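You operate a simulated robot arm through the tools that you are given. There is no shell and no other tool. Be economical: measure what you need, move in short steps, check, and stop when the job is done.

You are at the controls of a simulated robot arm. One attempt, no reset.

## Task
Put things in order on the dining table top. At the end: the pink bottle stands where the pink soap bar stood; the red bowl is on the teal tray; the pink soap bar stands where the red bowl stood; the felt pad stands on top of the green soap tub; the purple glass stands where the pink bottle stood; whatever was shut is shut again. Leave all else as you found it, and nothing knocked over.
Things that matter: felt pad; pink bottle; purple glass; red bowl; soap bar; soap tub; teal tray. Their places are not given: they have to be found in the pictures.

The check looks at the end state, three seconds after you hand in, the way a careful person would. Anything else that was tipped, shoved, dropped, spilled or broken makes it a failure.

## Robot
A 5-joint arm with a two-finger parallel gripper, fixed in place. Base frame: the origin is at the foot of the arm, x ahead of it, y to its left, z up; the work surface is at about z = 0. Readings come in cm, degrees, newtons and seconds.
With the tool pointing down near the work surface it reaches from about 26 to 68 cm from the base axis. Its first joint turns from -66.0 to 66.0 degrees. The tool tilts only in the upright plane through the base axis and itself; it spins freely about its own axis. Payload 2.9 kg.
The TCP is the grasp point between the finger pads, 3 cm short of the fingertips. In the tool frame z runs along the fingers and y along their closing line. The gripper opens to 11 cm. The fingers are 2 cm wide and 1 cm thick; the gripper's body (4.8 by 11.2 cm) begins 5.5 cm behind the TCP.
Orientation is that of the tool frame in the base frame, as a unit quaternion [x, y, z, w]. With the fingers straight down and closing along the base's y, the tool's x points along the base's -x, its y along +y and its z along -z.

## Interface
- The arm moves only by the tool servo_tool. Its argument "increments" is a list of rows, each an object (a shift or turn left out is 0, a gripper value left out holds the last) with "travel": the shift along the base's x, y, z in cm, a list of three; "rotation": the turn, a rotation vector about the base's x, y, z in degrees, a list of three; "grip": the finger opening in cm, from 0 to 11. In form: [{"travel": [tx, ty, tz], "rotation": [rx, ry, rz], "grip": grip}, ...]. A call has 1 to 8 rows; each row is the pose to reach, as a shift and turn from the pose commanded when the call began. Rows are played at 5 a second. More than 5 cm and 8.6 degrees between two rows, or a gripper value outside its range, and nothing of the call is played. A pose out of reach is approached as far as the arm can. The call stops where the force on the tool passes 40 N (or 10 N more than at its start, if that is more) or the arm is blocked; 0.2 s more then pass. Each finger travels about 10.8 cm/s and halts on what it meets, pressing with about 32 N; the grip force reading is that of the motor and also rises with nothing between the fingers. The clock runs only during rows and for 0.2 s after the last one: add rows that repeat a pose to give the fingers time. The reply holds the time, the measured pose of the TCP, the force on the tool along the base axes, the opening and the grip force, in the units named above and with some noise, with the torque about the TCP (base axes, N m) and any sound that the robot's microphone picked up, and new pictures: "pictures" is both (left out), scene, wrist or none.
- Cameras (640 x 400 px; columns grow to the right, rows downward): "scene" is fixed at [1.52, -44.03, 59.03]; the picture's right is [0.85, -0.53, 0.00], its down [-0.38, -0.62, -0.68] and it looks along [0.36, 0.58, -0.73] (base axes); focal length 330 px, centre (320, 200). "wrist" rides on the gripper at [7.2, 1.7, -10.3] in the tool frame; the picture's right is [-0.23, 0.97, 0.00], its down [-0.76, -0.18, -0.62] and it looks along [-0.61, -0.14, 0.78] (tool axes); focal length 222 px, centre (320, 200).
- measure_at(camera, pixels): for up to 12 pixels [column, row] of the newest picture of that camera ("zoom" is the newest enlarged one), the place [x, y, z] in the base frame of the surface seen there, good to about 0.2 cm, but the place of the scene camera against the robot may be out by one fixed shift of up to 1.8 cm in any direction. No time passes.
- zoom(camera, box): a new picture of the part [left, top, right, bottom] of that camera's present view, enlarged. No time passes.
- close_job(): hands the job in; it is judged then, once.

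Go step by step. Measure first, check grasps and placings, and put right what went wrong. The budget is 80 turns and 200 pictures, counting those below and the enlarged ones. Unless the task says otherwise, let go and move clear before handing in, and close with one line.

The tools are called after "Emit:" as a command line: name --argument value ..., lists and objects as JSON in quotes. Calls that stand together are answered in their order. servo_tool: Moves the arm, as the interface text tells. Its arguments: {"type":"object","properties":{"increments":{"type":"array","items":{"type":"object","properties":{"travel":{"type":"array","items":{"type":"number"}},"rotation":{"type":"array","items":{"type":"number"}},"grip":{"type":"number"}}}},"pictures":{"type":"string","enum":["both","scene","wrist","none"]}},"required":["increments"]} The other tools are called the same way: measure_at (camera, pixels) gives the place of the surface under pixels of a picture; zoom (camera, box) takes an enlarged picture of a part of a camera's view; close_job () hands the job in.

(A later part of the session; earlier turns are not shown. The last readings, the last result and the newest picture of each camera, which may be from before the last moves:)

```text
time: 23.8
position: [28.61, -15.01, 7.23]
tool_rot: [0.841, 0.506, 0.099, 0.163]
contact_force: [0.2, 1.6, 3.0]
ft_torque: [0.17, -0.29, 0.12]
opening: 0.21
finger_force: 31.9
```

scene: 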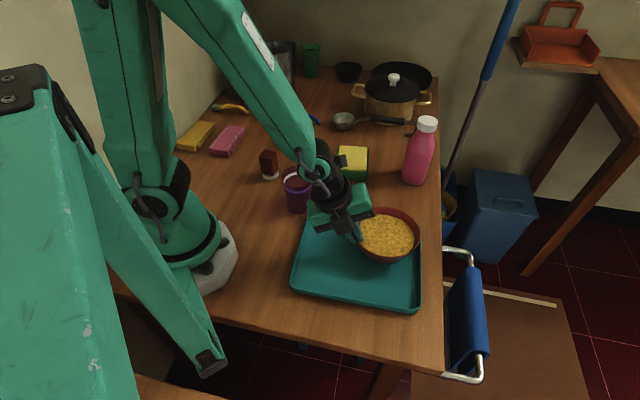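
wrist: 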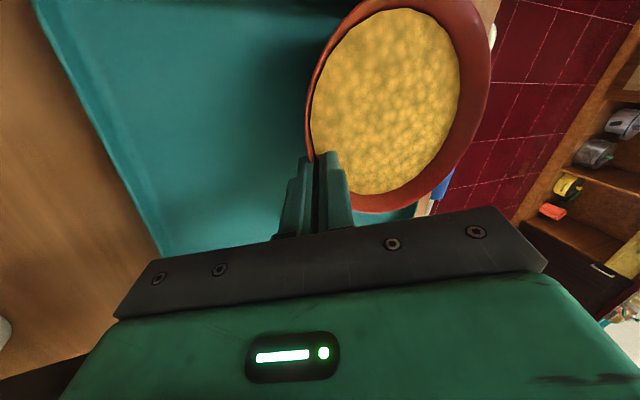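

Contact force 3 N at the expected height. Checking the food level against the seated value (≈4.1).

Emit:
measure_at --camera "wrist" --pixels '[[340, 50], [340, 100], [390, 100], [440, 50], [440, 110], [370, 180], [485, 80], [400, 206]]'

Emit:
zoom --camera "scene" --box '[320, 190, 440, 280]'

```text
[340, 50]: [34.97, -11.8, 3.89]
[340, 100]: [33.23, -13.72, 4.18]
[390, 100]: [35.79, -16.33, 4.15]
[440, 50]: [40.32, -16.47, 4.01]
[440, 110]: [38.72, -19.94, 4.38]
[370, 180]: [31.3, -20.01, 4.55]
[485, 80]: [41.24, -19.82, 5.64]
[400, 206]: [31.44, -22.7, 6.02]
```

```text
4.44 times, centred on (380, 235) of scene
```

zoom: 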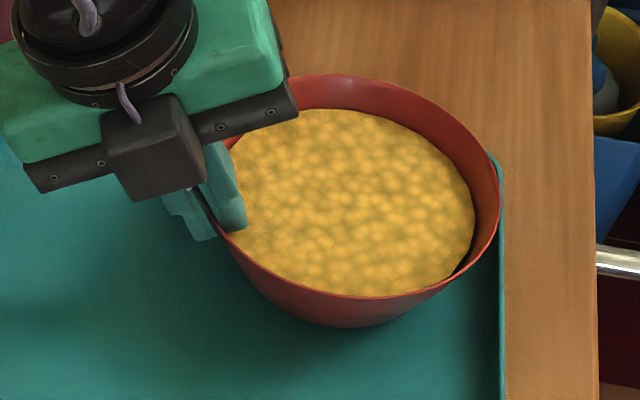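

Within about 0.4 cm of seated. Pressing 0.2 cm lower, then opening slowly.

Emit:
servo_tool --increments '[{"travel": [0, 0, -0.2]}, {"travel": [0, 0, -0.2], "grip": 0.6}, {"travel": [0, 0, -0.2], "grip": 1.2}, {"travel": [0, 0, -0.2], "grip": 2.2}, {"travel": [0, 0, -0.2], "grip": 2.6}]'

```text
time: 25.0
position: [28.62, -15.0, 7.21]
tool_rot: [0.842, 0.505, 0.098, 0.162]
contact_force: [-0.1, 0.3, 0.5]
ft_torque: [0.01, -0.01, -0.05]
opening: 2.59
finger_force: 0.0
```

scene: 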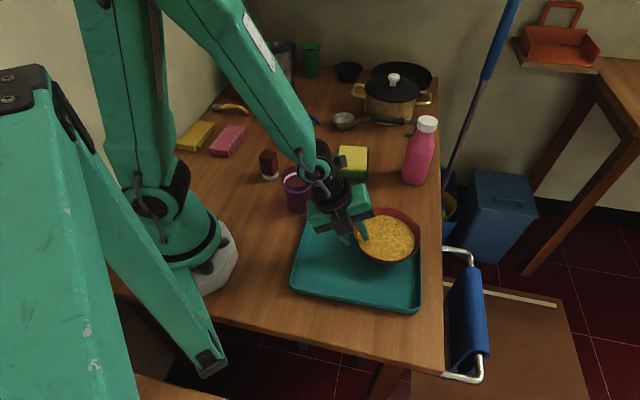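
wrist: 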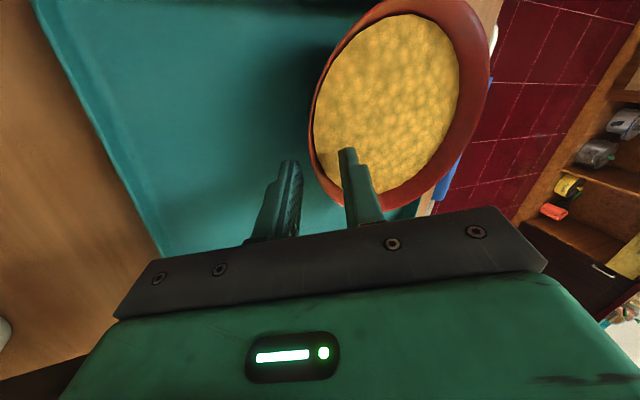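

Bowl released and seated. Rising straight up, then levelling the tool.

Emit:
servo_tool --increments '[{"travel": [0, 0, 1]}, {"travel": [0, 0, 3]}, {"travel": [0, 0, 6.5]}, {"travel": [0, 0, 10.5]}, {"travel": [0, 2, 14], "rotation": [3.4, 6.5, 0]}, {"travel": [0, 4, 16], "rotation": [6.8, 13, 0]}, {"travel": [0, 6, 17], "rotation": [10.2, 19.5, 0]}, {"travel": [0, 6, 17], "rotation": [10.2, 19.5, 0]}]'

Emit:
zoom --camera "scene" --box '[280, 180, 440, 320]'

```text
time: 26.8
position: [28.38, -8.96, 24.09]
tool_rot: [0.858, 0.514, -0.001, -0.001]
contact_force: [-0.4, 0.2, 1.0]
ft_torque: [-0.02, -0.05, 0.03]
opening: 2.6
finger_force: 0.1
```

scene: 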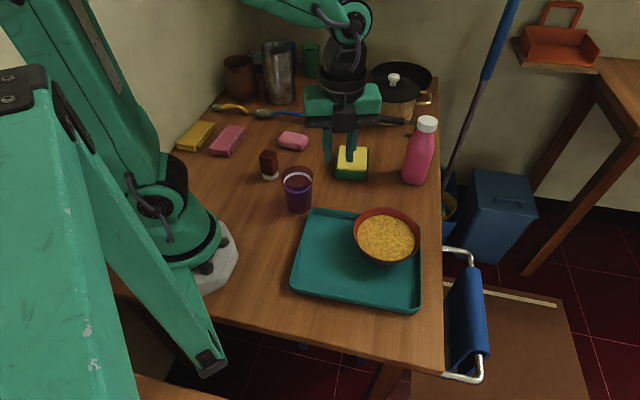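
wrist: 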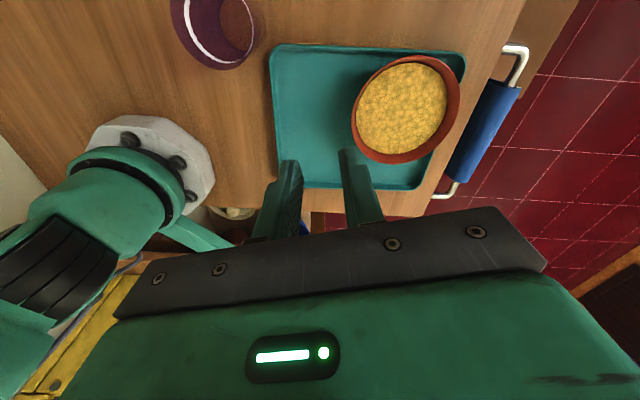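

```text
2.86 times, centred on (360, 250) of scene
```

zoom: 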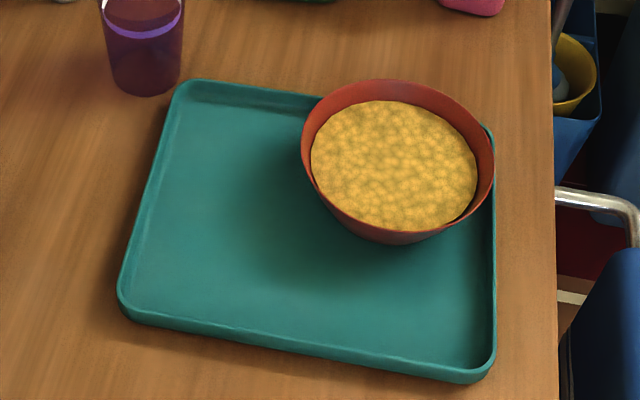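

The bowl looks well inside the tray. Verifying it is level and not propped on the rim.

Emit:
measure_at --camera "wrist" --pixels '[[365, 110], [400, 66], [440, 85], [430, 135], [380, 145], [400, 105], [456, 90], [390, 58], [357, 120], [420, 157], [437, 160], [290, 60]]'

```text
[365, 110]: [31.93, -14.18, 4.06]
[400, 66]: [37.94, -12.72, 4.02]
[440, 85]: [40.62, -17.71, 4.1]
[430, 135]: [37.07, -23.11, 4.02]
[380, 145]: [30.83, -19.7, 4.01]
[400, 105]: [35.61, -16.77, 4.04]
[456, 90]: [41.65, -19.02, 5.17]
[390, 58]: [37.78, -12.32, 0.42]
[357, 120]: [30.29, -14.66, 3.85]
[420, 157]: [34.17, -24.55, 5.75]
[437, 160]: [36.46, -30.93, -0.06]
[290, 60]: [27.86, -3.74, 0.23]
```

The bowl sits level on the tray (food z 4.0 all round). Next is the soap bar: moving over it while spinning the tool to close across its short side (≈37°).

Emit:
servo_tool --increments '[{"travel": [0.9, 4.15, 0], "rotation": [0, 0, 8.15], "grip": 8}, {"travel": [1.8, 8.3, 0], "rotation": [0, 0, 16.3]}, {"travel": [2.7, 12.45, 0], "rotation": [0, 0, 24.4]}, {"travel": [3.6, 16.6, 0], "rotation": [0, 0, 32.6]}, {"travel": [4.5, 20.75, 0], "rotation": [0, 0, 40.7]}, {"travel": [5.4, 24.9, -1], "rotation": [0, 0, 48.9]}, {"travel": [6.3, 29, -3], "rotation": [0, 0, 57]}, {"travel": [7, 33.2, -5], "rotation": [0, 0, 65.2]}]'

```text
time: 28.6
position: [35.49, 24.61, 18.98]
tool_rot: [0.443, 0.897, 0.0, 0.0]
contact_force: [0.3, -0.2, -0.4]
ft_torque: [-0.02, 0.02, 0.0]
opening: 8.01
finger_force: 0.0
```

scene: 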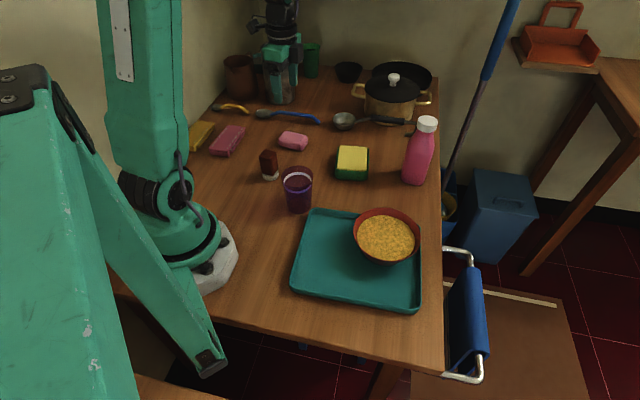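
wrist: 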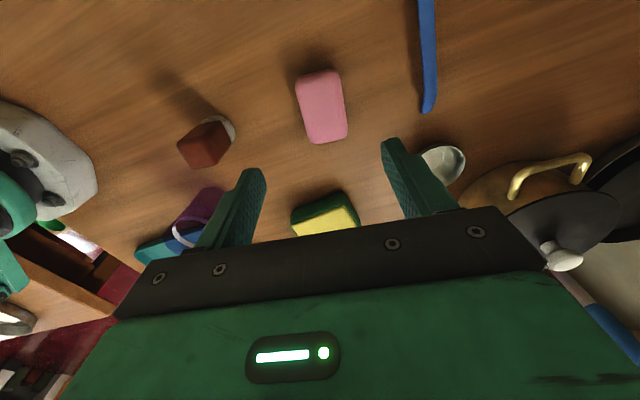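

Emit:
zoom --camera "wrist" --box '[270, 50, 370, 160]'

Emit:
measure_at --camera "wrist" --pixels '[[303, 82], [335, 77], [341, 120], [314, 127], [322, 102], [308, 103], [338, 98], [321, 137], [322, 73], [236, 122], [428, 105]]'

```text
3.64 times, centred on (320, 105) of wrist
```

zoom: 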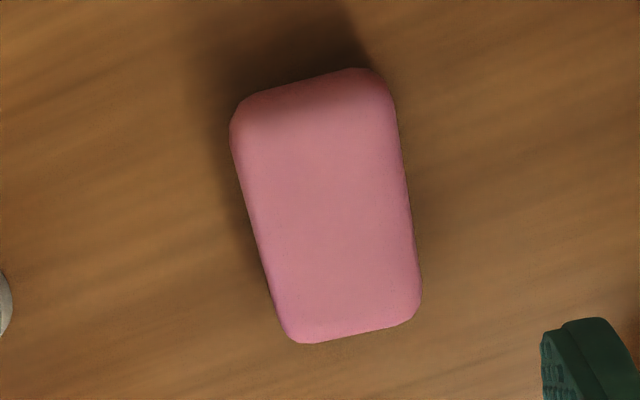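

```text
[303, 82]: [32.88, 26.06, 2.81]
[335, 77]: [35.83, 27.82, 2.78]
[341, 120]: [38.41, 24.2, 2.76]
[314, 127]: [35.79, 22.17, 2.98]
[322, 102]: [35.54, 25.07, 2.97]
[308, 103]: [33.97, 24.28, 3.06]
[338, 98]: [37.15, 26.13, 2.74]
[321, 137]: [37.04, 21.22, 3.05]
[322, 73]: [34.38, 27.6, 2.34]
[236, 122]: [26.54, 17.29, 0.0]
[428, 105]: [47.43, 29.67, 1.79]
```

Soap centre ≈ (35.7, 25.0), long axis 126°; tool closes at 37°. Descending.

Emit:
servo_tool --increments '[{"travel": [0.1, 0.2, -4]}, {"travel": [0.2, 0.4, -8]}, {"travel": [0.2, 0.4, -12]}, {"travel": [0.2, 0.4, -14.5]}, {"travel": [0.2, 0.4, -15.4]}, {"travel": [0.2, 0.4, -15.4]}]'

```text
time: 30.0
position: [35.64, 24.76, 3.6]
tool_rot: [0.445, 0.895, -0.001, -0.001]
contact_force: [0.6, 0.3, -0.8]
ft_torque: [-0.02, -0.05, -0.02]
opening: 7.99
finger_force: 0.0
```

scene: 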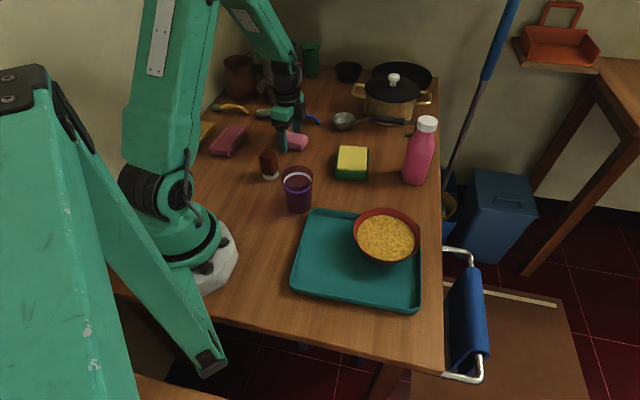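
wrist: 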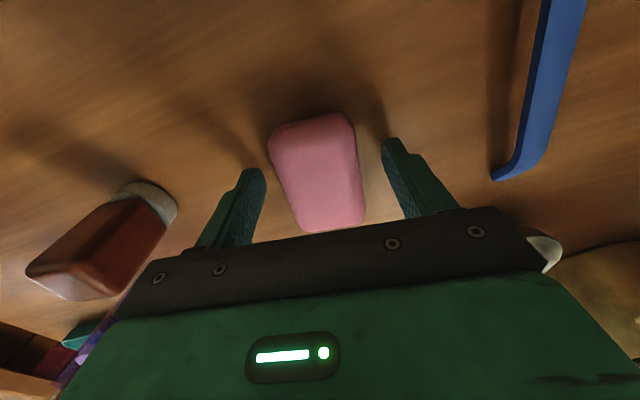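

Soap is between the fingers, clear of both. Closing and lifting a little.

Emit:
servo_tool --increments '[{"grip": 6}, {"grip": 4.5}, {"grip": 3}, {"grip": 3}, {"grip": 3, "travel": [0, 0, 2]}, {"grip": 3, "travel": [0, 0, 5]}, {"grip": 3, "travel": [0, 0, 9]}, {"grip": 3, "travel": [0, 0, 13]}]'

```text
time: 31.8
position: [35.63, 24.79, 16.88]
tool_rot: [0.444, 0.896, 0.0, 0.0]
contact_force: [-0.3, 0.6, -1.1]
ft_torque: [0.01, 0.01, 0.05]
opening: 5.13
finger_force: 32.1
```

scene: 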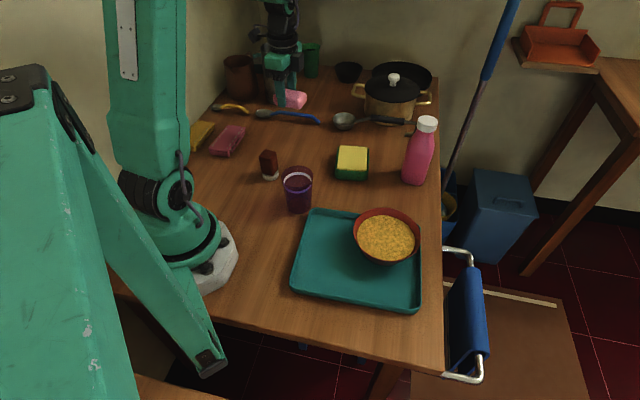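
wrist: 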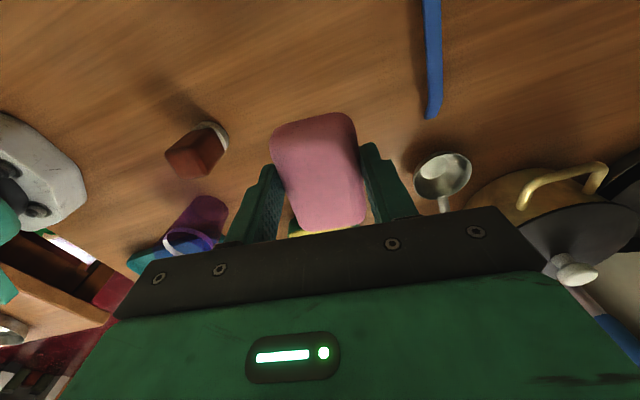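

Soap is held at 5.1 cm. Carrying it to the bowl's old place (55.3, 37.6).

Emit:
servo_tool --increments '[{"travel": [3.5, 2.2, 0]}, {"travel": [7, 4.4, 0]}, {"travel": [10.5, 6.7, 0]}, {"travel": [14, 8.9, 0]}, {"travel": [17.5, 11.1, 0]}, {"travel": [19.6, 12.5, -1]}, {"travel": [19.6, 12.5, -4]}, {"travel": [19.6, 12.5, -7]}]'

```text
time: 33.6
position: [55.22, 37.18, 9.79]
tool_rot: [0.445, 0.896, 0.0, -0.001]
contact_force: [0.3, 0.6, -0.9]
ft_torque: [0.0, 0.05, -0.03]
opening: 5.11
finger_force: 32.2
```

scene: 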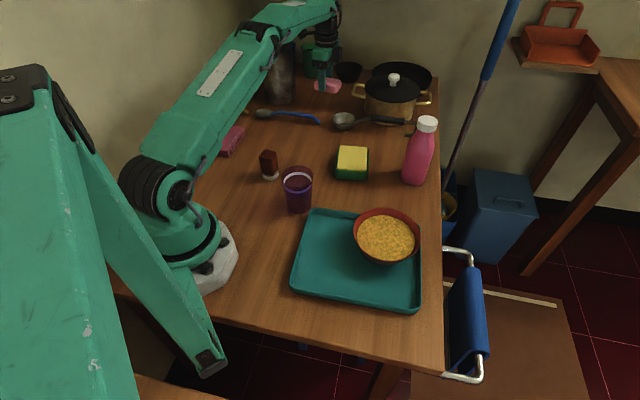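
wrist: 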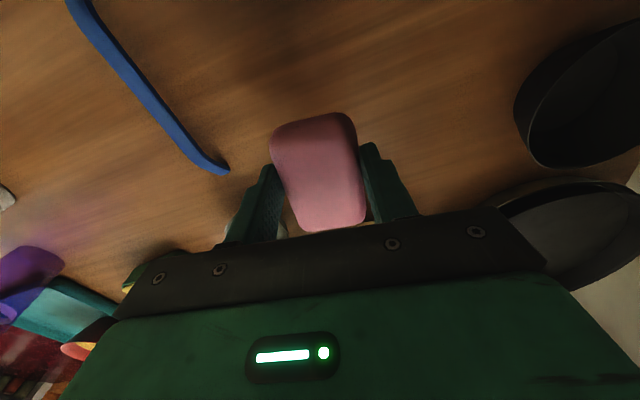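

Place is clear. Lowering to the table and releasing gently.

Emit:
servo_tool --increments '[{"travel": [0, 0, -2.5]}, {"travel": [0, 0, -4.8]}, {"travel": [0, 0, -5.8]}, {"travel": [0, 0, -6.15]}, {"travel": [0, 0, -6.15]}]' --pictures "none"

Emit:
servo_tool --increments '[{"grip": 5.5}, {"grip": 6.3}, {"grip": 7}, {"travel": [0, 0, 2]}, {"travel": [0, 0, 6]}, {"travel": [0, 0, 10]}, {"travel": [-3, -2, 13]}, {"travel": [-6, -4, 15]}]'

```text
time: 34.8
position: [55.32, 37.22, 3.66]
tool_rot: [0.444, 0.896, 0.002, 0.001]
contact_force: [-1.4, -1.3, 9.0]
ft_torque: [-0.12, 0.07, -0.01]
opening: 5.12
finger_force: 32.2
```

```text
time: 36.6
position: [49.44, 32.87, 18.38]
tool_rot: [0.445, 0.896, 0.0, 0.0]
contact_force: [-0.3, 0.1, 0.7]
ft_torque: [0.0, 0.0, 0.01]
opening: 7.03
finger_force: 0.1
```

scene: 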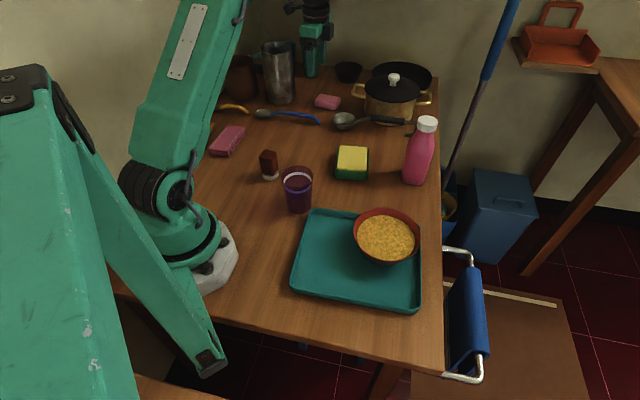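
wrist: 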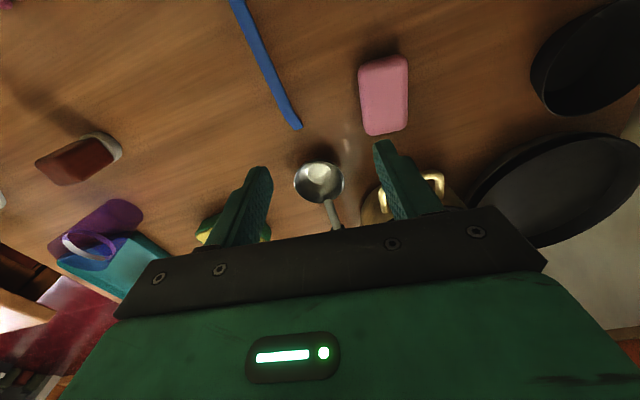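

Soap now stands at the bowl's old place; measuring it, and heading towards the bottle for a good look.

Emit:
measure_at --camera "wrist" --pixels '[[366, 66], [401, 64], [402, 122], [373, 127], [384, 95]]'

Emit:
servo_tool --increments '[{"travel": [0, -3.5, 3]}, {"travel": [0, -7.5, 6]}, {"travel": [0, -12, 8]}, {"travel": [-0.5, -16.5, 9]}, {"travel": [-1, -21, 9]}, {"travel": [-1.2, -25.5, 9]}, {"travel": [-1.4, -30, 9]}, {"travel": [-1.4, -30.9, 9]}]'

```text
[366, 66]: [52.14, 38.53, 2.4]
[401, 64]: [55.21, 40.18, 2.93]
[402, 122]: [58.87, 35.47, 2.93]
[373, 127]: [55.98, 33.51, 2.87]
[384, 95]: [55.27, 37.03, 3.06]
```

```text
time: 38.4
position: [47.82, 2.19, 27.44]
tool_rot: [0.444, 0.896, 0.001, 0.0]
contact_force: [0.1, 1.0, -0.2]
ft_torque: [0.01, 0.01, 0.0]
opening: 7.02
finger_force: 0.1
```

scene: 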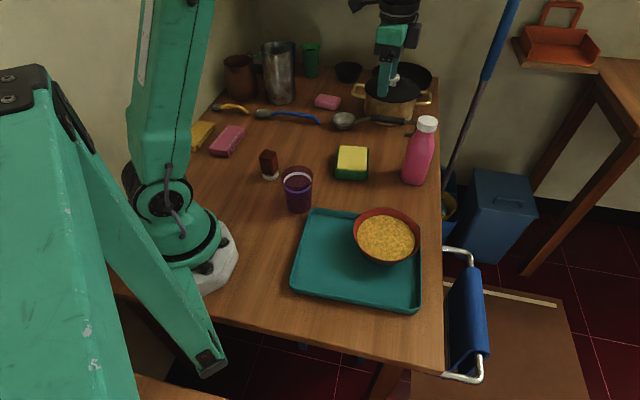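
wrist: 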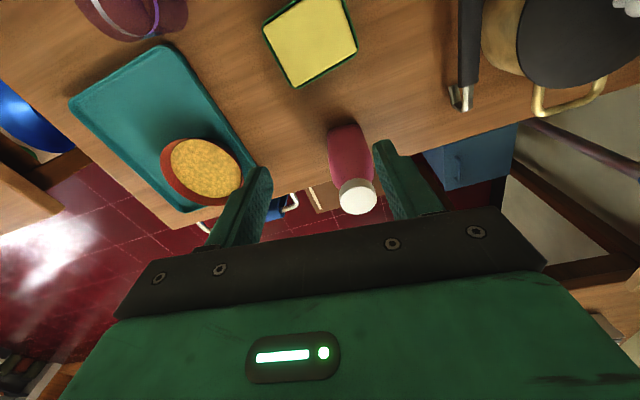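

Soap centre (55.5, 36.9), within 0.8 cm of the bowl's spot. Now zooming on the bottle and measuring cap and body.

Emit:
zoom --camera "wrist" --box '[310, 110, 400, 225]'

Emit:
zoom --camera "scene" --box '[390, 105, 450, 195]'

Emit:
measure_at --camera "wrist" --pixels '[[358, 197], [342, 193], [374, 196], [358, 183], [357, 212], [358, 180], [345, 155], [330, 140], [348, 126], [366, 145], [290, 50], [335, 175]]'

Emit:
measure_at --camera "scene" --pixels '[[427, 121], [427, 130], [425, 136], [418, 160], [414, 178], [405, 165], [430, 165], [415, 184]]'

```text
3.48 times, centred on (355, 168) of wrist
```

zoom: 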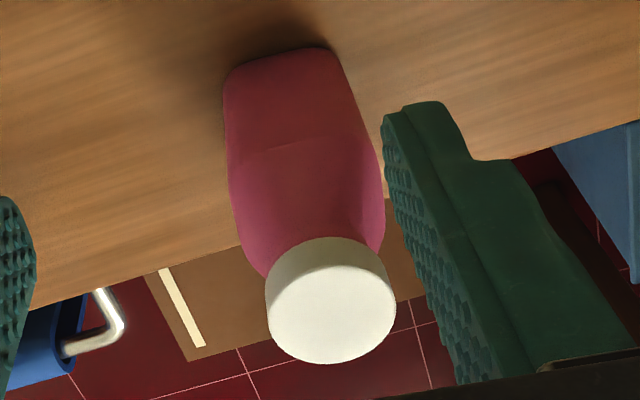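

```text
4.44 times, centred on (420, 150) of scene
```

zoom: 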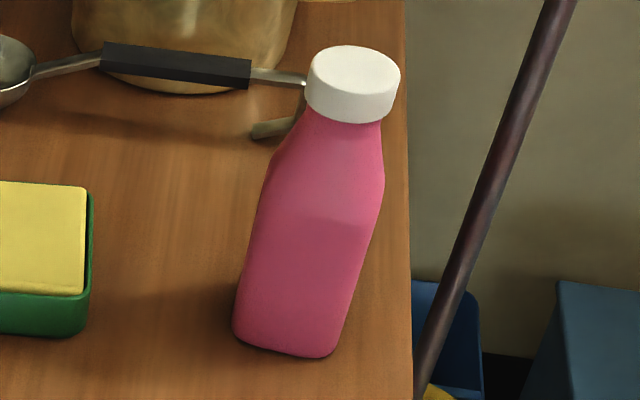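

```text
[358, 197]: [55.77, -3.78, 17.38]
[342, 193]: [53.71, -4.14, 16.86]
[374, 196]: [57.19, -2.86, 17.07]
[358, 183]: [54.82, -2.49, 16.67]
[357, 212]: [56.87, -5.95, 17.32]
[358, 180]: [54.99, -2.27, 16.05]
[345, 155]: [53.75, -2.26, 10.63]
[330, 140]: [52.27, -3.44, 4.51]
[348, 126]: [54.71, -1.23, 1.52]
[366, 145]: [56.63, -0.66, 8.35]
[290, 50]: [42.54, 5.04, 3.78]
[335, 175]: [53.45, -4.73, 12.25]
```

```text
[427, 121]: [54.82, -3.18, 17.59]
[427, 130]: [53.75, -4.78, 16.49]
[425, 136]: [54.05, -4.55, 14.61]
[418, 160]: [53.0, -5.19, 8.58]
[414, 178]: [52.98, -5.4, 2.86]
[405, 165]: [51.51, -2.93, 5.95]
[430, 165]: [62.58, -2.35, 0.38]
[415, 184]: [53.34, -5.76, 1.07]
```

Cap is centred at about (55.65, -3.8), z 15 to 17.4, 4 cm wide. I'll move over it and lower so the fingertips just cover the cap.

Emit:
servo_tool --increments '[{"travel": [3.5, -2.7, 0]}, {"travel": [7, -5.4, 0]}, {"travel": [7.83, -6, -1]}, {"travel": [7.83, -6, -4]}, {"travel": [7.83, -6, -7]}, {"travel": [7.83, -6, -7]}]'

```text
time: 39.8
position: [55.73, -3.6, 20.47]
tool_rot: [0.444, 0.896, 0.0, 0.001]
contact_force: [1.0, -0.2, -0.3]
ft_torque: [0.01, -0.01, 0.03]
opening: 6.98
finger_force: 0.1
```

scene: 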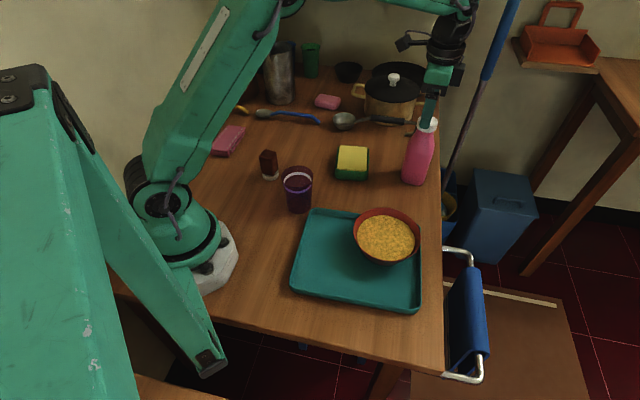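
wrist: 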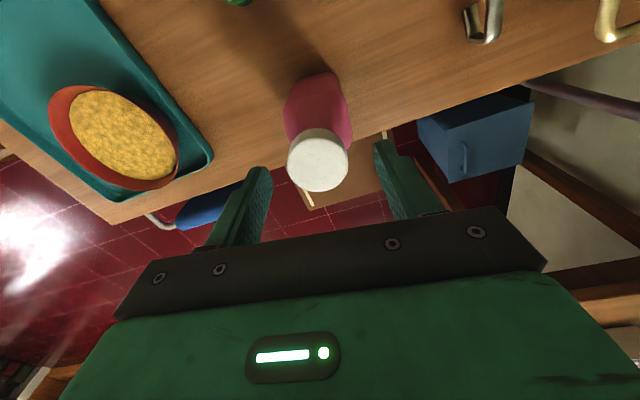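

Refining the cap centre from this close view.

Emit:
measure_at --camera "wrist" --pixels '[[318, 163], [291, 165], [345, 162], [318, 140], [318, 187], [320, 90], [347, 105], [290, 105]]'

```text
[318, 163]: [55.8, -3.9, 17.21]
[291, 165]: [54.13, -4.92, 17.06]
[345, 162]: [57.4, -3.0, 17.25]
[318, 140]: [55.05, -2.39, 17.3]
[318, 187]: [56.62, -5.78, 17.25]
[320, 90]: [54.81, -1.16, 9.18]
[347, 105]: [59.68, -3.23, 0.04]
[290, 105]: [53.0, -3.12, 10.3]
```

Centre (55.8, -4.0). Small correction, lower 2.4 cm, and close.

Emit:
servo_tool --increments '[{"travel": [0.1, -0.3, -1.2]}, {"travel": [0.1, -0.3, -2.4]}, {"travel": [0.1, -0.3, -2.4], "grip": 5}, {"travel": [0.1, -0.3, -2.4], "grip": 3.5}, {"travel": [0.1, -0.3, -2.4], "grip": 2.5}, {"travel": [0.1, -0.3, -2.4], "grip": 2.5}, {"travel": [0.1, -0.3, -2.4], "grip": 2.5}]'

Emit:
servo_tool --increments '[{"travel": [0, 0, 0.6]}, {"travel": [0, 0, 1.5]}, {"travel": [0, 0, 1.5]}]'

```text
time: 41.4
position: [55.81, -4.01, 18.1]
tool_rot: [0.445, 0.896, 0.001, 0.001]
contact_force: [-0.3, -0.5, -0.4]
ft_torque: [0.0, 0.01, -0.01]
opening: 4.26
finger_force: 31.7
```

scene: 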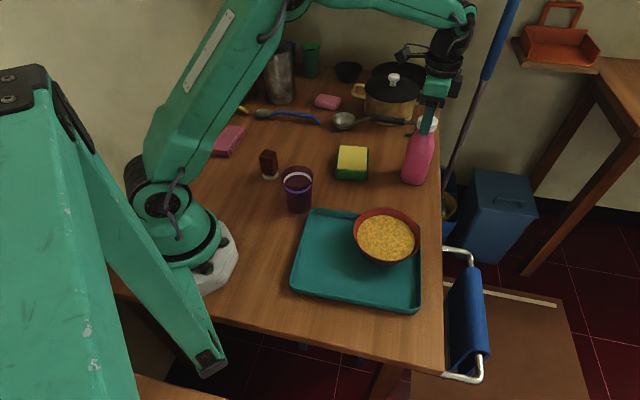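
wrist: 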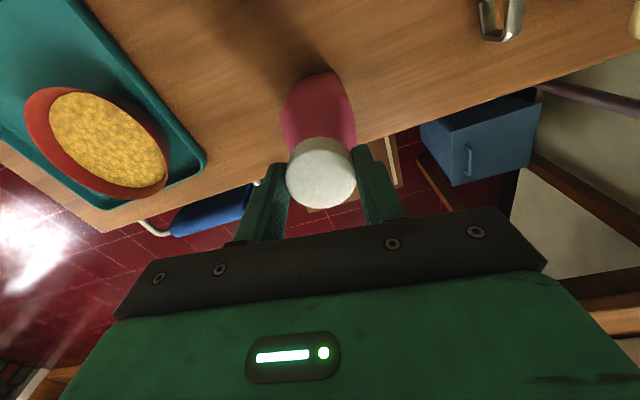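

```text
time: 42.2
position: [55.96, -4.02, 19.76]
tool_rot: [0.445, 0.896, 0.001, 0.002]
contact_force: [-0.5, -0.7, -1.8]
ft_torque: [0.01, -0.02, -0.05]
opening: 4.32
finger_force: 31.9
```

scene: 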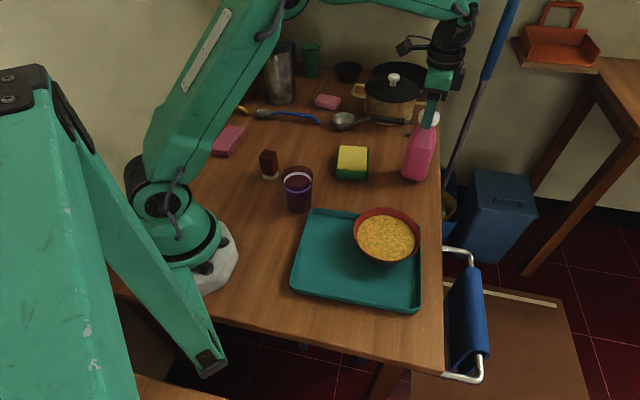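
wrist: 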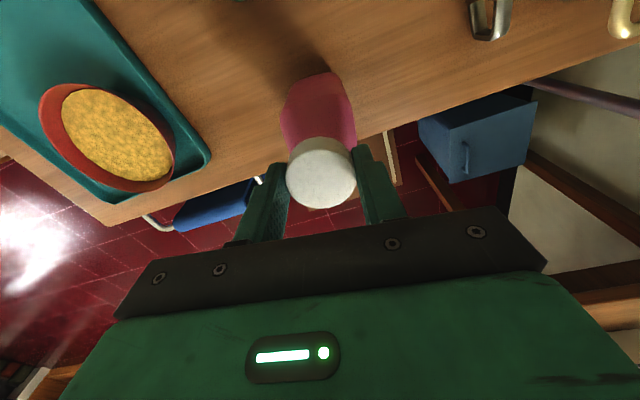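

The whole bottle rises together with its cap. Lifting clear and carrying it to the soap's old place (35.7, 25.0).

Emit:
servo_tool --increments '[{"travel": [0, 0, 2.5]}, {"travel": [0, 0, 5.5]}, {"travel": [0, 0, 8.5]}, {"travel": [-2, 2.9, 8.5]}, {"travel": [-4.3, 6.2, 8.5]}, {"travel": [-6.6, 9.5, 8.5]}, {"travel": [-8.9, 12.8, 8.5]}, {"travel": [-11.2, 16.1, 8.5]}]' --pictures "none"

Emit:
servo_tool --increments '[{"travel": [-2.3, 3.3, 0]}, {"travel": [-4.6, 6.6, 0]}, {"travel": [-6.9, 9.9, 0]}, {"travel": [-9, 12.9, -1]}, {"travel": [-9, 12.9, -4]}, {"travel": [-9, 12.9, -7]}, {"travel": [-9, 12.9, -8]}]'

```text
time: 44.0
position: [44.54, 12.11, 28.02]
tool_rot: [0.444, 0.896, 0.001, 0.0]
contact_force: [0.0, 0.1, -1.9]
ft_torque: [0.01, -0.01, -0.01]
opening: 4.26
finger_force: 31.7
```

```text
time: 45.6
position: [35.57, 25.04, 20.11]
tool_rot: [0.445, 0.896, -0.001, 0.0]
contact_force: [-1.2, 0.2, -1.8]
ft_torque: [0.01, 0.0, 0.0]
opening: 4.27
finger_force: 31.8
```

scene: 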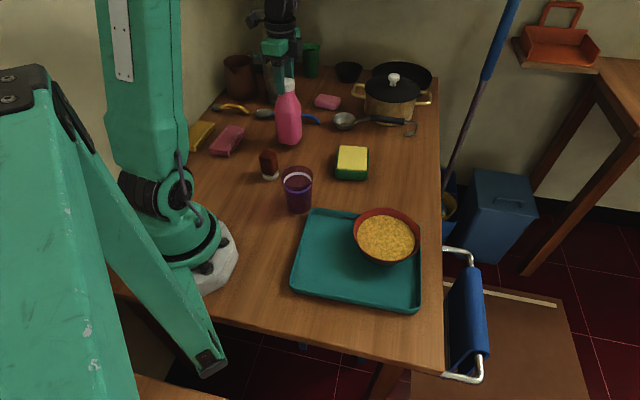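
wrist: 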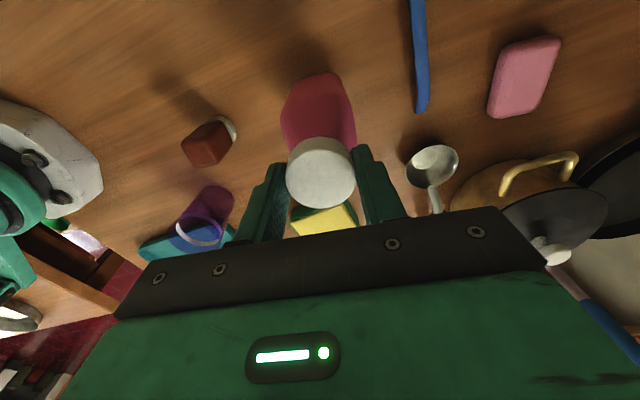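

Bottle hangs upright over the spot, bottom about 2 cm up. Lowering slowly to contact, checking, then releasing.

Emit:
servo_tool --increments '[{"travel": [0.1, 0, -0.8]}, {"travel": [0.1, 0, -1.5]}, {"travel": [0.1, 0, -1.9]}, {"travel": [0.1, 0, -2.1]}, {"travel": [0.1, 0, -2.1]}]' --pictures "scene"

```text
time: 46.8
position: [35.71, 24.97, 18.05]
tool_rot: [0.445, 0.896, 0.0, 0.0]
contact_force: [-2.0, -1.5, 5.5]
ft_torque: [-0.24, 0.05, -0.05]
opening: 4.28
finger_force: 31.8
```

scene: 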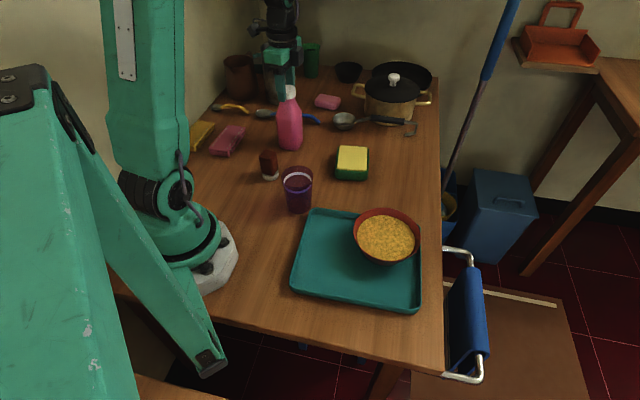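

Contact 5.5 N at the expected height. Releasing, rising, then heading for a view of the glass.

Emit:
servo_tool --increments '[{"grip": 4.8}, {"grip": 5.6}, {"grip": 7}, {"grip": 7}, {"travel": [0, 0, 2]}, {"travel": [0, 0, 5]}, {"travel": [0, 0, 8]}]' --pictures "scene"

Emit:
servo_tool --increments '[{"travel": [-1.5, -3.5, 0]}, {"travel": [-3, -7, 0]}, {"travel": [-4.5, -10.5, 0], "grip": 11}, {"travel": [-6, -14, 0]}, {"travel": [-7.5, -16, -1]}, {"travel": [-7.5, -16, -2]}]'

```text
time: 48.4
position: [35.74, 24.92, 26.05]
tool_rot: [0.444, 0.896, 0.0, 0.0]
contact_force: [-0.5, -0.7, -0.3]
ft_torque: [-0.02, -0.02, 0.02]
opening: 6.98
finger_force: 0.0
```

scene: 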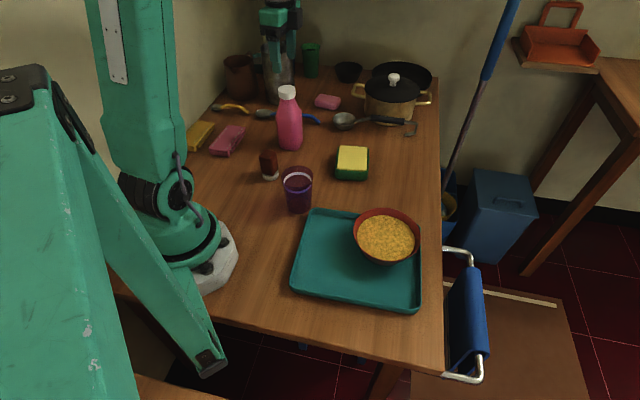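

```text
time: 49.8
position: [28.11, 8.98, 24.05]
tool_rot: [0.444, 0.896, 0.001, 0.001]
contact_force: [-0.6, -0.2, -0.4]
ft_torque: [0.04, 0.03, 0.0]
opening: 10.97
finger_force: 0.0
```

scene: 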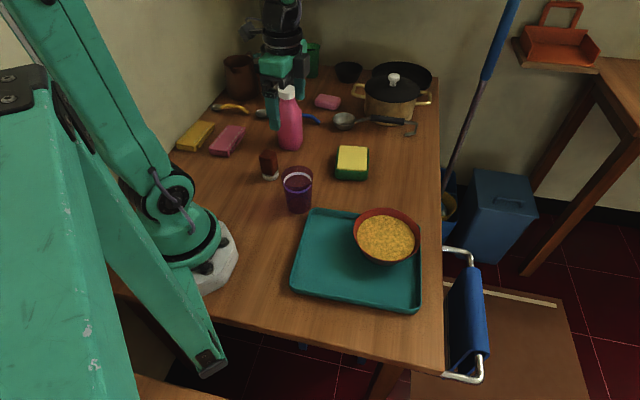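
wrist: 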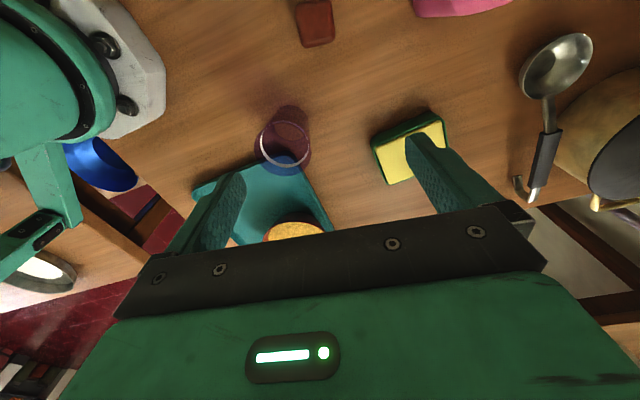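

The bottle stands upright at the soap's old spot. Zooming and measuring the glass at (285,140).

Emit:
zoom --camera "wrist" --box '[235, 90, 335, 190]'

Emit:
measure_at --camera "wrist" --pixels '[[256, 150], [312, 148], [283, 175], [285, 118], [270, 110], [305, 112], [290, 106], [275, 125], [300, 125], [200, 187]]'

Emit:
measure_at --camera "scene" --pixels '[[298, 169], [284, 177], [312, 177], [298, 190], [298, 205], [298, 212], [290, 150], [288, 92]]'

```text
4.00 times, centred on (285, 140) of wrist
```

zoom: 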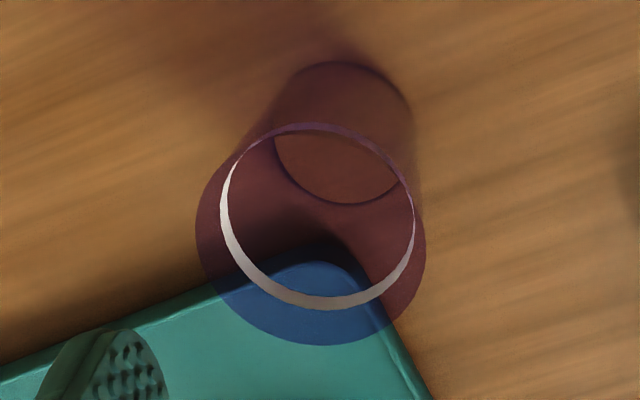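

```text
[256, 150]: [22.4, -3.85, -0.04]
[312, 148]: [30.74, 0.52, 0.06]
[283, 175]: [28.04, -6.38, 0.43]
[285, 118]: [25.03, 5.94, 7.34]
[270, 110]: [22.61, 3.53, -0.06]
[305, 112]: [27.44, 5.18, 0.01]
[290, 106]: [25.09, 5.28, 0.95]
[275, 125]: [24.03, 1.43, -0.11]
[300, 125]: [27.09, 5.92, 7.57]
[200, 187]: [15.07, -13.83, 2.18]
```

```text
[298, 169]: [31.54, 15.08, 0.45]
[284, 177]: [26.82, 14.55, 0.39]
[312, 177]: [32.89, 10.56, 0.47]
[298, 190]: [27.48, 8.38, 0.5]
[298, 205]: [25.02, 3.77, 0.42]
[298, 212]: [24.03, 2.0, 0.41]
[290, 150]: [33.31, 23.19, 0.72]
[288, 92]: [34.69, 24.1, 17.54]
```

The glass is see-through, so depth only catches its stripe. Measuring stripe points all round, and the base ring.

Emit:
measure_at --camera "zoom" --pixels '[[224, 205], [228, 225], [250, 270], [300, 299], [340, 302], [385, 280], [412, 230], [400, 170], [350, 131], [300, 127], [260, 145], [340, 132]]'

Emit:
zoom --camera "scene" --box '[270, 155, 330, 220]'

```text
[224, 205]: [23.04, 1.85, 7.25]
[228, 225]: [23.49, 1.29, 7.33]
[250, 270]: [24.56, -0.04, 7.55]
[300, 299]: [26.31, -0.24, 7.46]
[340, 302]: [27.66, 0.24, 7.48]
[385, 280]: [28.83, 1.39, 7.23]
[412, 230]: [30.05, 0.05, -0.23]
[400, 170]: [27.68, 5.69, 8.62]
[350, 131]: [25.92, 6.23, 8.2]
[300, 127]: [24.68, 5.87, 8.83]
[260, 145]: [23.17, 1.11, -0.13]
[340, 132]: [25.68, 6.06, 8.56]
```

```text
6.15 times, centred on (300, 188) of scene
```

zoom: 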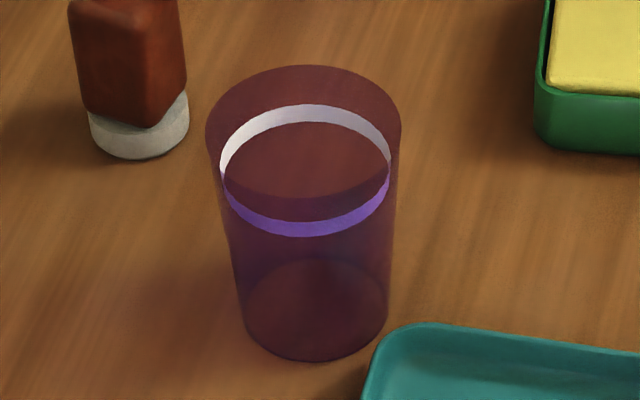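

Stripe points fit a circle centred (26.1, 3.05), radius 3.2. Moving over it and lowering to just above the rim, since this is near the reach limit.

Emit:
servo_tool --increments '[{"travel": [-1, -3, -2]}, {"travel": [-2, -5.9, -4]}, {"travel": [-2, -5.9, -7]}, {"travel": [-2, -5.9, -9]}, {"travel": [-2, -5.9, -9]}]'

```text
time: 51.0
position: [26.26, 3.08, 15.26]
tool_rot: [0.444, 0.896, 0.001, 0.0]
contact_force: [-0.6, -0.2, 0.2]
ft_torque: [0.01, 0.02, -0.02]
opening: 10.99
finger_force: 0.1
```

scene: 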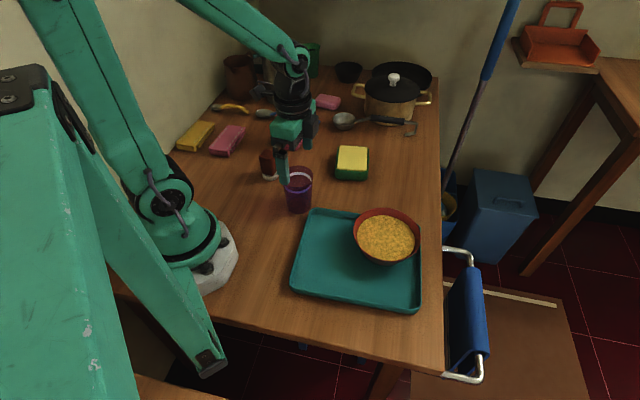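
wrist: 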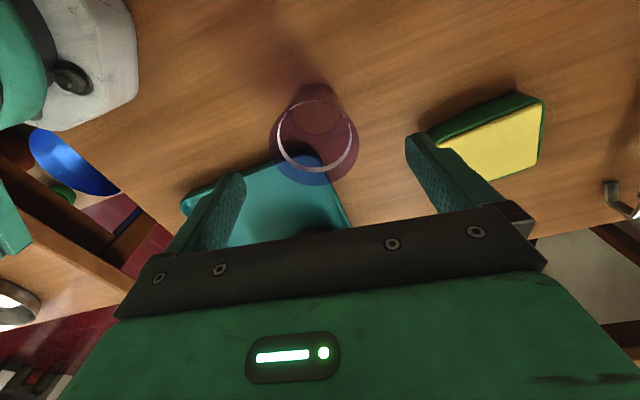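

Glass sits between the fingers. Re-measuring the stripe once more from here before lowering.

Emit:
measure_at --camera "wrist" --pixels '[[279, 133], [281, 149], [290, 162], [303, 170], [320, 172], [337, 167], [351, 150], [355, 132], [313, 101]]'

```text
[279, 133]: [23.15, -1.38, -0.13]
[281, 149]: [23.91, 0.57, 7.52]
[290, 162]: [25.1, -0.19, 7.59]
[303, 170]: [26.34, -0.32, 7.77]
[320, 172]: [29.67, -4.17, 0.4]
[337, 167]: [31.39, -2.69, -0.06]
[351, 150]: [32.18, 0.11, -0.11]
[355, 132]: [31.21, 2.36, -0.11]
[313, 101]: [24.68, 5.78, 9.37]
```

Consistent with the fit. Lowering to TCP z ≈ 7.

Emit:
servo_tool --increments '[{"travel": [-0.1, 0, -3]}, {"travel": [-0.1, 0, -6]}, {"travel": [-0.1, 0, -8.2]}, {"travel": [-0.1, 0, -8.2]}]'

```text
time: 52.0
position: [26.12, 3.0, 6.95]
tool_rot: [0.445, 0.896, 0.0, 0.001]
contact_force: [0.9, -0.2, -0.4]
ft_torque: [0.0, 0.01, 0.03]
opening: 11.01
finger_force: 0.1
```

scene: 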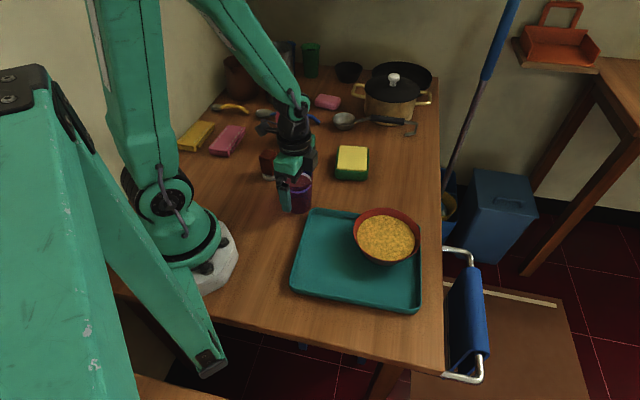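
wrist: 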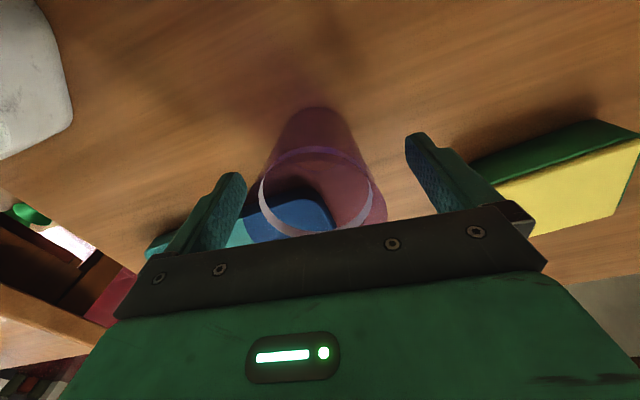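

Reached with no contact; the glass is centred between the fingers. Closing in steps.

Emit:
servo_tool --increments '[{"grip": 9}, {"grip": 7.5}, {"grip": 6.5}, {"grip": 5.5}, {"grip": 5}, {"grip": 5}]' --pictures "none"

Emit:
servo_tool --increments '[{"travel": [0, 0, 0.7]}, {"travel": [0, 0, 2]}, {"travel": [0, 0, 2]}]'

```text
time: 53.4
position: [26.13, 3.08, 6.93]
tool_rot: [0.445, 0.896, 0.001, 0.001]
contact_force: [-1.1, 0.4, -0.2]
ft_torque: [0.03, -0.02, -0.01]
opening: 7.07
finger_force: 31.4
```

```text
time: 54.2
position: [26.19, 3.08, 8.88]
tool_rot: [0.445, 0.896, 0.001, 0.0]
contact_force: [0.3, 0.6, -2.3]
ft_torque: [-0.01, -0.01, -0.01]
opening: 7.07
finger_force: 31.5
```

scene: 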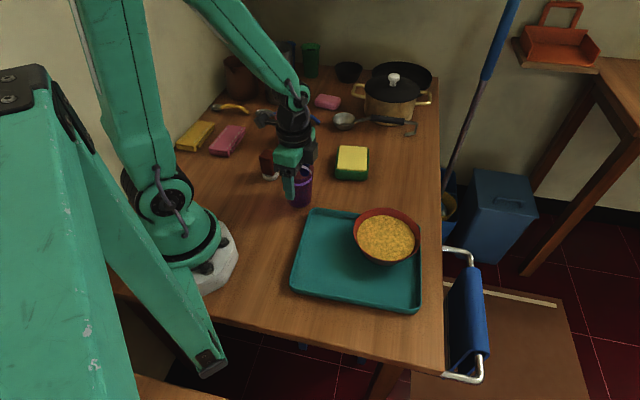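
wrist: 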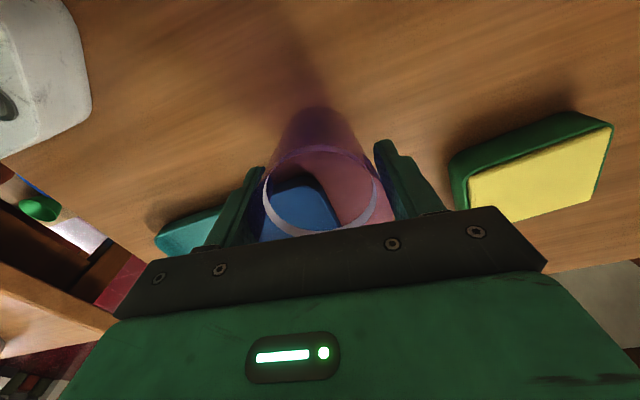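

Glass is held and off the table. Lifting further and carrying it to the bottle's old place (55.75, -3.95).

Emit:
servo_tool --increments '[{"travel": [0, 0, 2]}, {"travel": [0, 0, 4.5]}, {"travel": [1.5, -0.35, 6]}, {"travel": [4.5, -1.07, 6]}, {"travel": [8, -1.9, 6]}, {"travel": [11.5, -2.74, 6]}, {"travel": [15, -3.57, 6]}, {"travel": [18.5, -4.4, 6]}]' --pictures "none"

Emit:
servo_tool --increments '[{"travel": [3.5, -0.83, 0]}, {"travel": [7, -1.67, 0]}, {"travel": [9.5, -2.3, 0]}, {"travel": [11.1, -2.6, -1]}, {"travel": [11.1, -2.6, -3.5]}, {"travel": [11.1, -2.6, -6]}, {"travel": [11.1, -2.6, -6]}]'

```text
time: 56.0
position: [44.57, -1.29, 14.92]
tool_rot: [0.445, 0.895, 0.001, 0.0]
contact_force: [-0.1, 0.2, -0.9]
ft_torque: [0.0, 0.04, -0.01]
opening: 7.09
finger_force: 32.5
```

```text
time: 57.6
position: [56.05, -3.83, 8.96]
tool_rot: [0.445, 0.896, 0.0, 0.001]
contact_force: [0.2, 0.1, -1.2]
ft_torque: [0.03, 0.02, -0.01]
opening: 7.08
finger_force: 32.2
```

scene: 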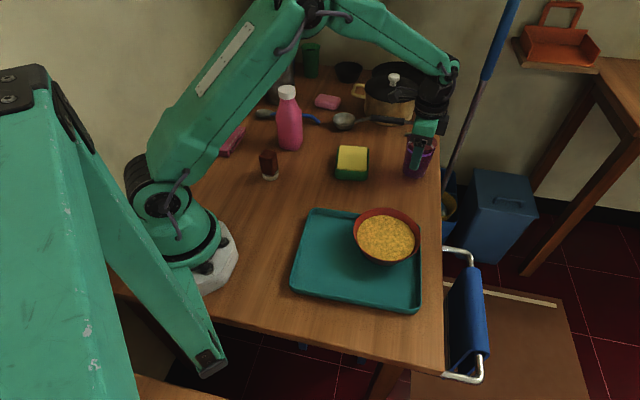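
wrist: 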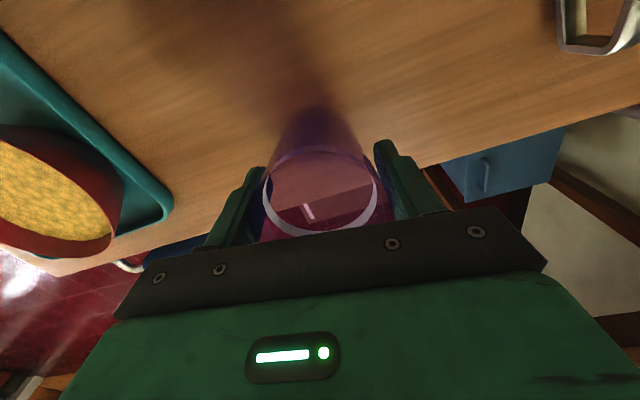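

Right over the spot. Lowering 2 cm to contact.

Emit:
servo_tool --increments '[{"travel": [-0.2, -0.1, -0.8]}, {"travel": [-0.25, -0.1, -1.5]}, {"travel": [-0.25, -0.1, -1.9]}, {"travel": [-0.25, -0.1, -2.05]}, {"travel": [-0.25, -0.1, -2.05]}]' --pictures "scene"

```text
time: 58.8
position: [55.47, -4.1, 6.93]
tool_rot: [0.444, 0.896, 0.0, 0.001]
contact_force: [-3.5, 1.4, 11.5]
ft_torque: [0.31, 0.0, 0.09]
opening: 7.07
finger_force: 32.3
```

scene: 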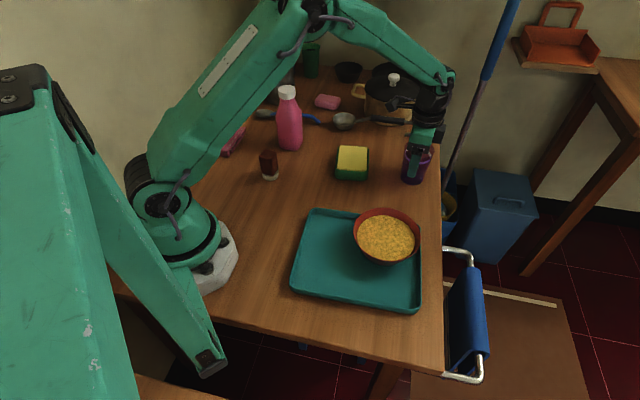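

Contact made. Opening evenly and rising clear.

Emit:
servo_tool --increments '[{"travel": [0, 0, 0.15], "grip": 7.5}, {"travel": [0, 0, 0.15], "grip": 9}, {"travel": [0, 0, 0.15], "grip": 11}, {"travel": [0, 0, 0.15], "grip": 11}, {"travel": [0, 0, 3]}, {"travel": [0, 0, 7]}, {"travel": [0, 0, 11]}, {"travel": [0, 0, 15]}]'

Emit:
zoom --camera "scene" --box '[380, 120, 460, 200]'

```text
time: 60.6
position: [55.37, -4.14, 21.74]
tool_rot: [0.445, 0.896, 0.0, 0.001]
contact_force: [-0.6, 0.0, 0.4]
ft_torque: [0.0, -0.01, 0.03]
opening: 11.01
finger_force: 0.1
```

scene: 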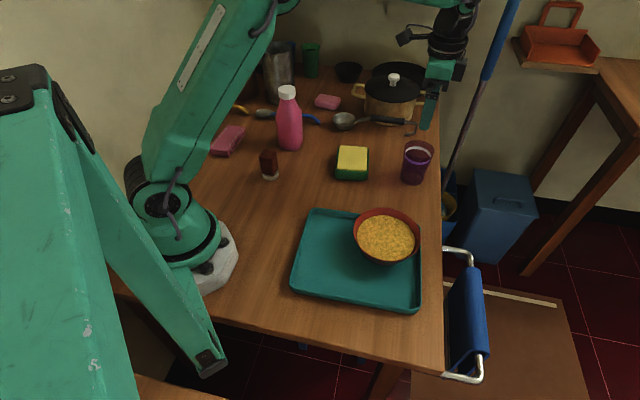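
wrist: 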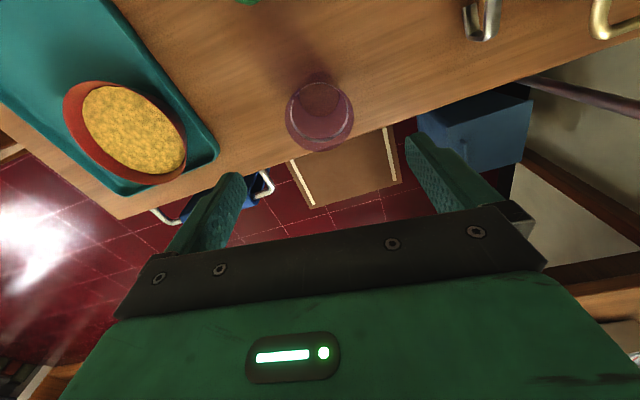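

```text
5.00 times, centred on (420, 160) of scene
```

zoom: 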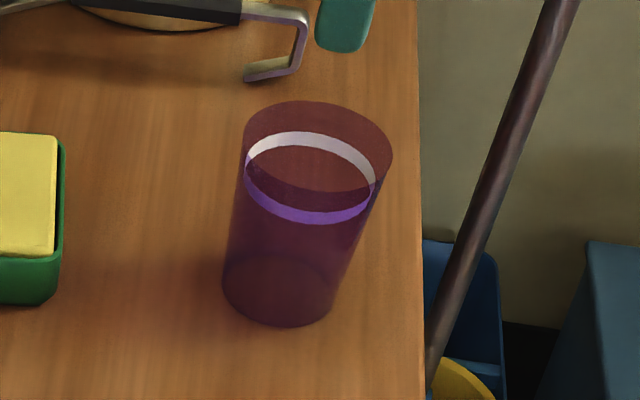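

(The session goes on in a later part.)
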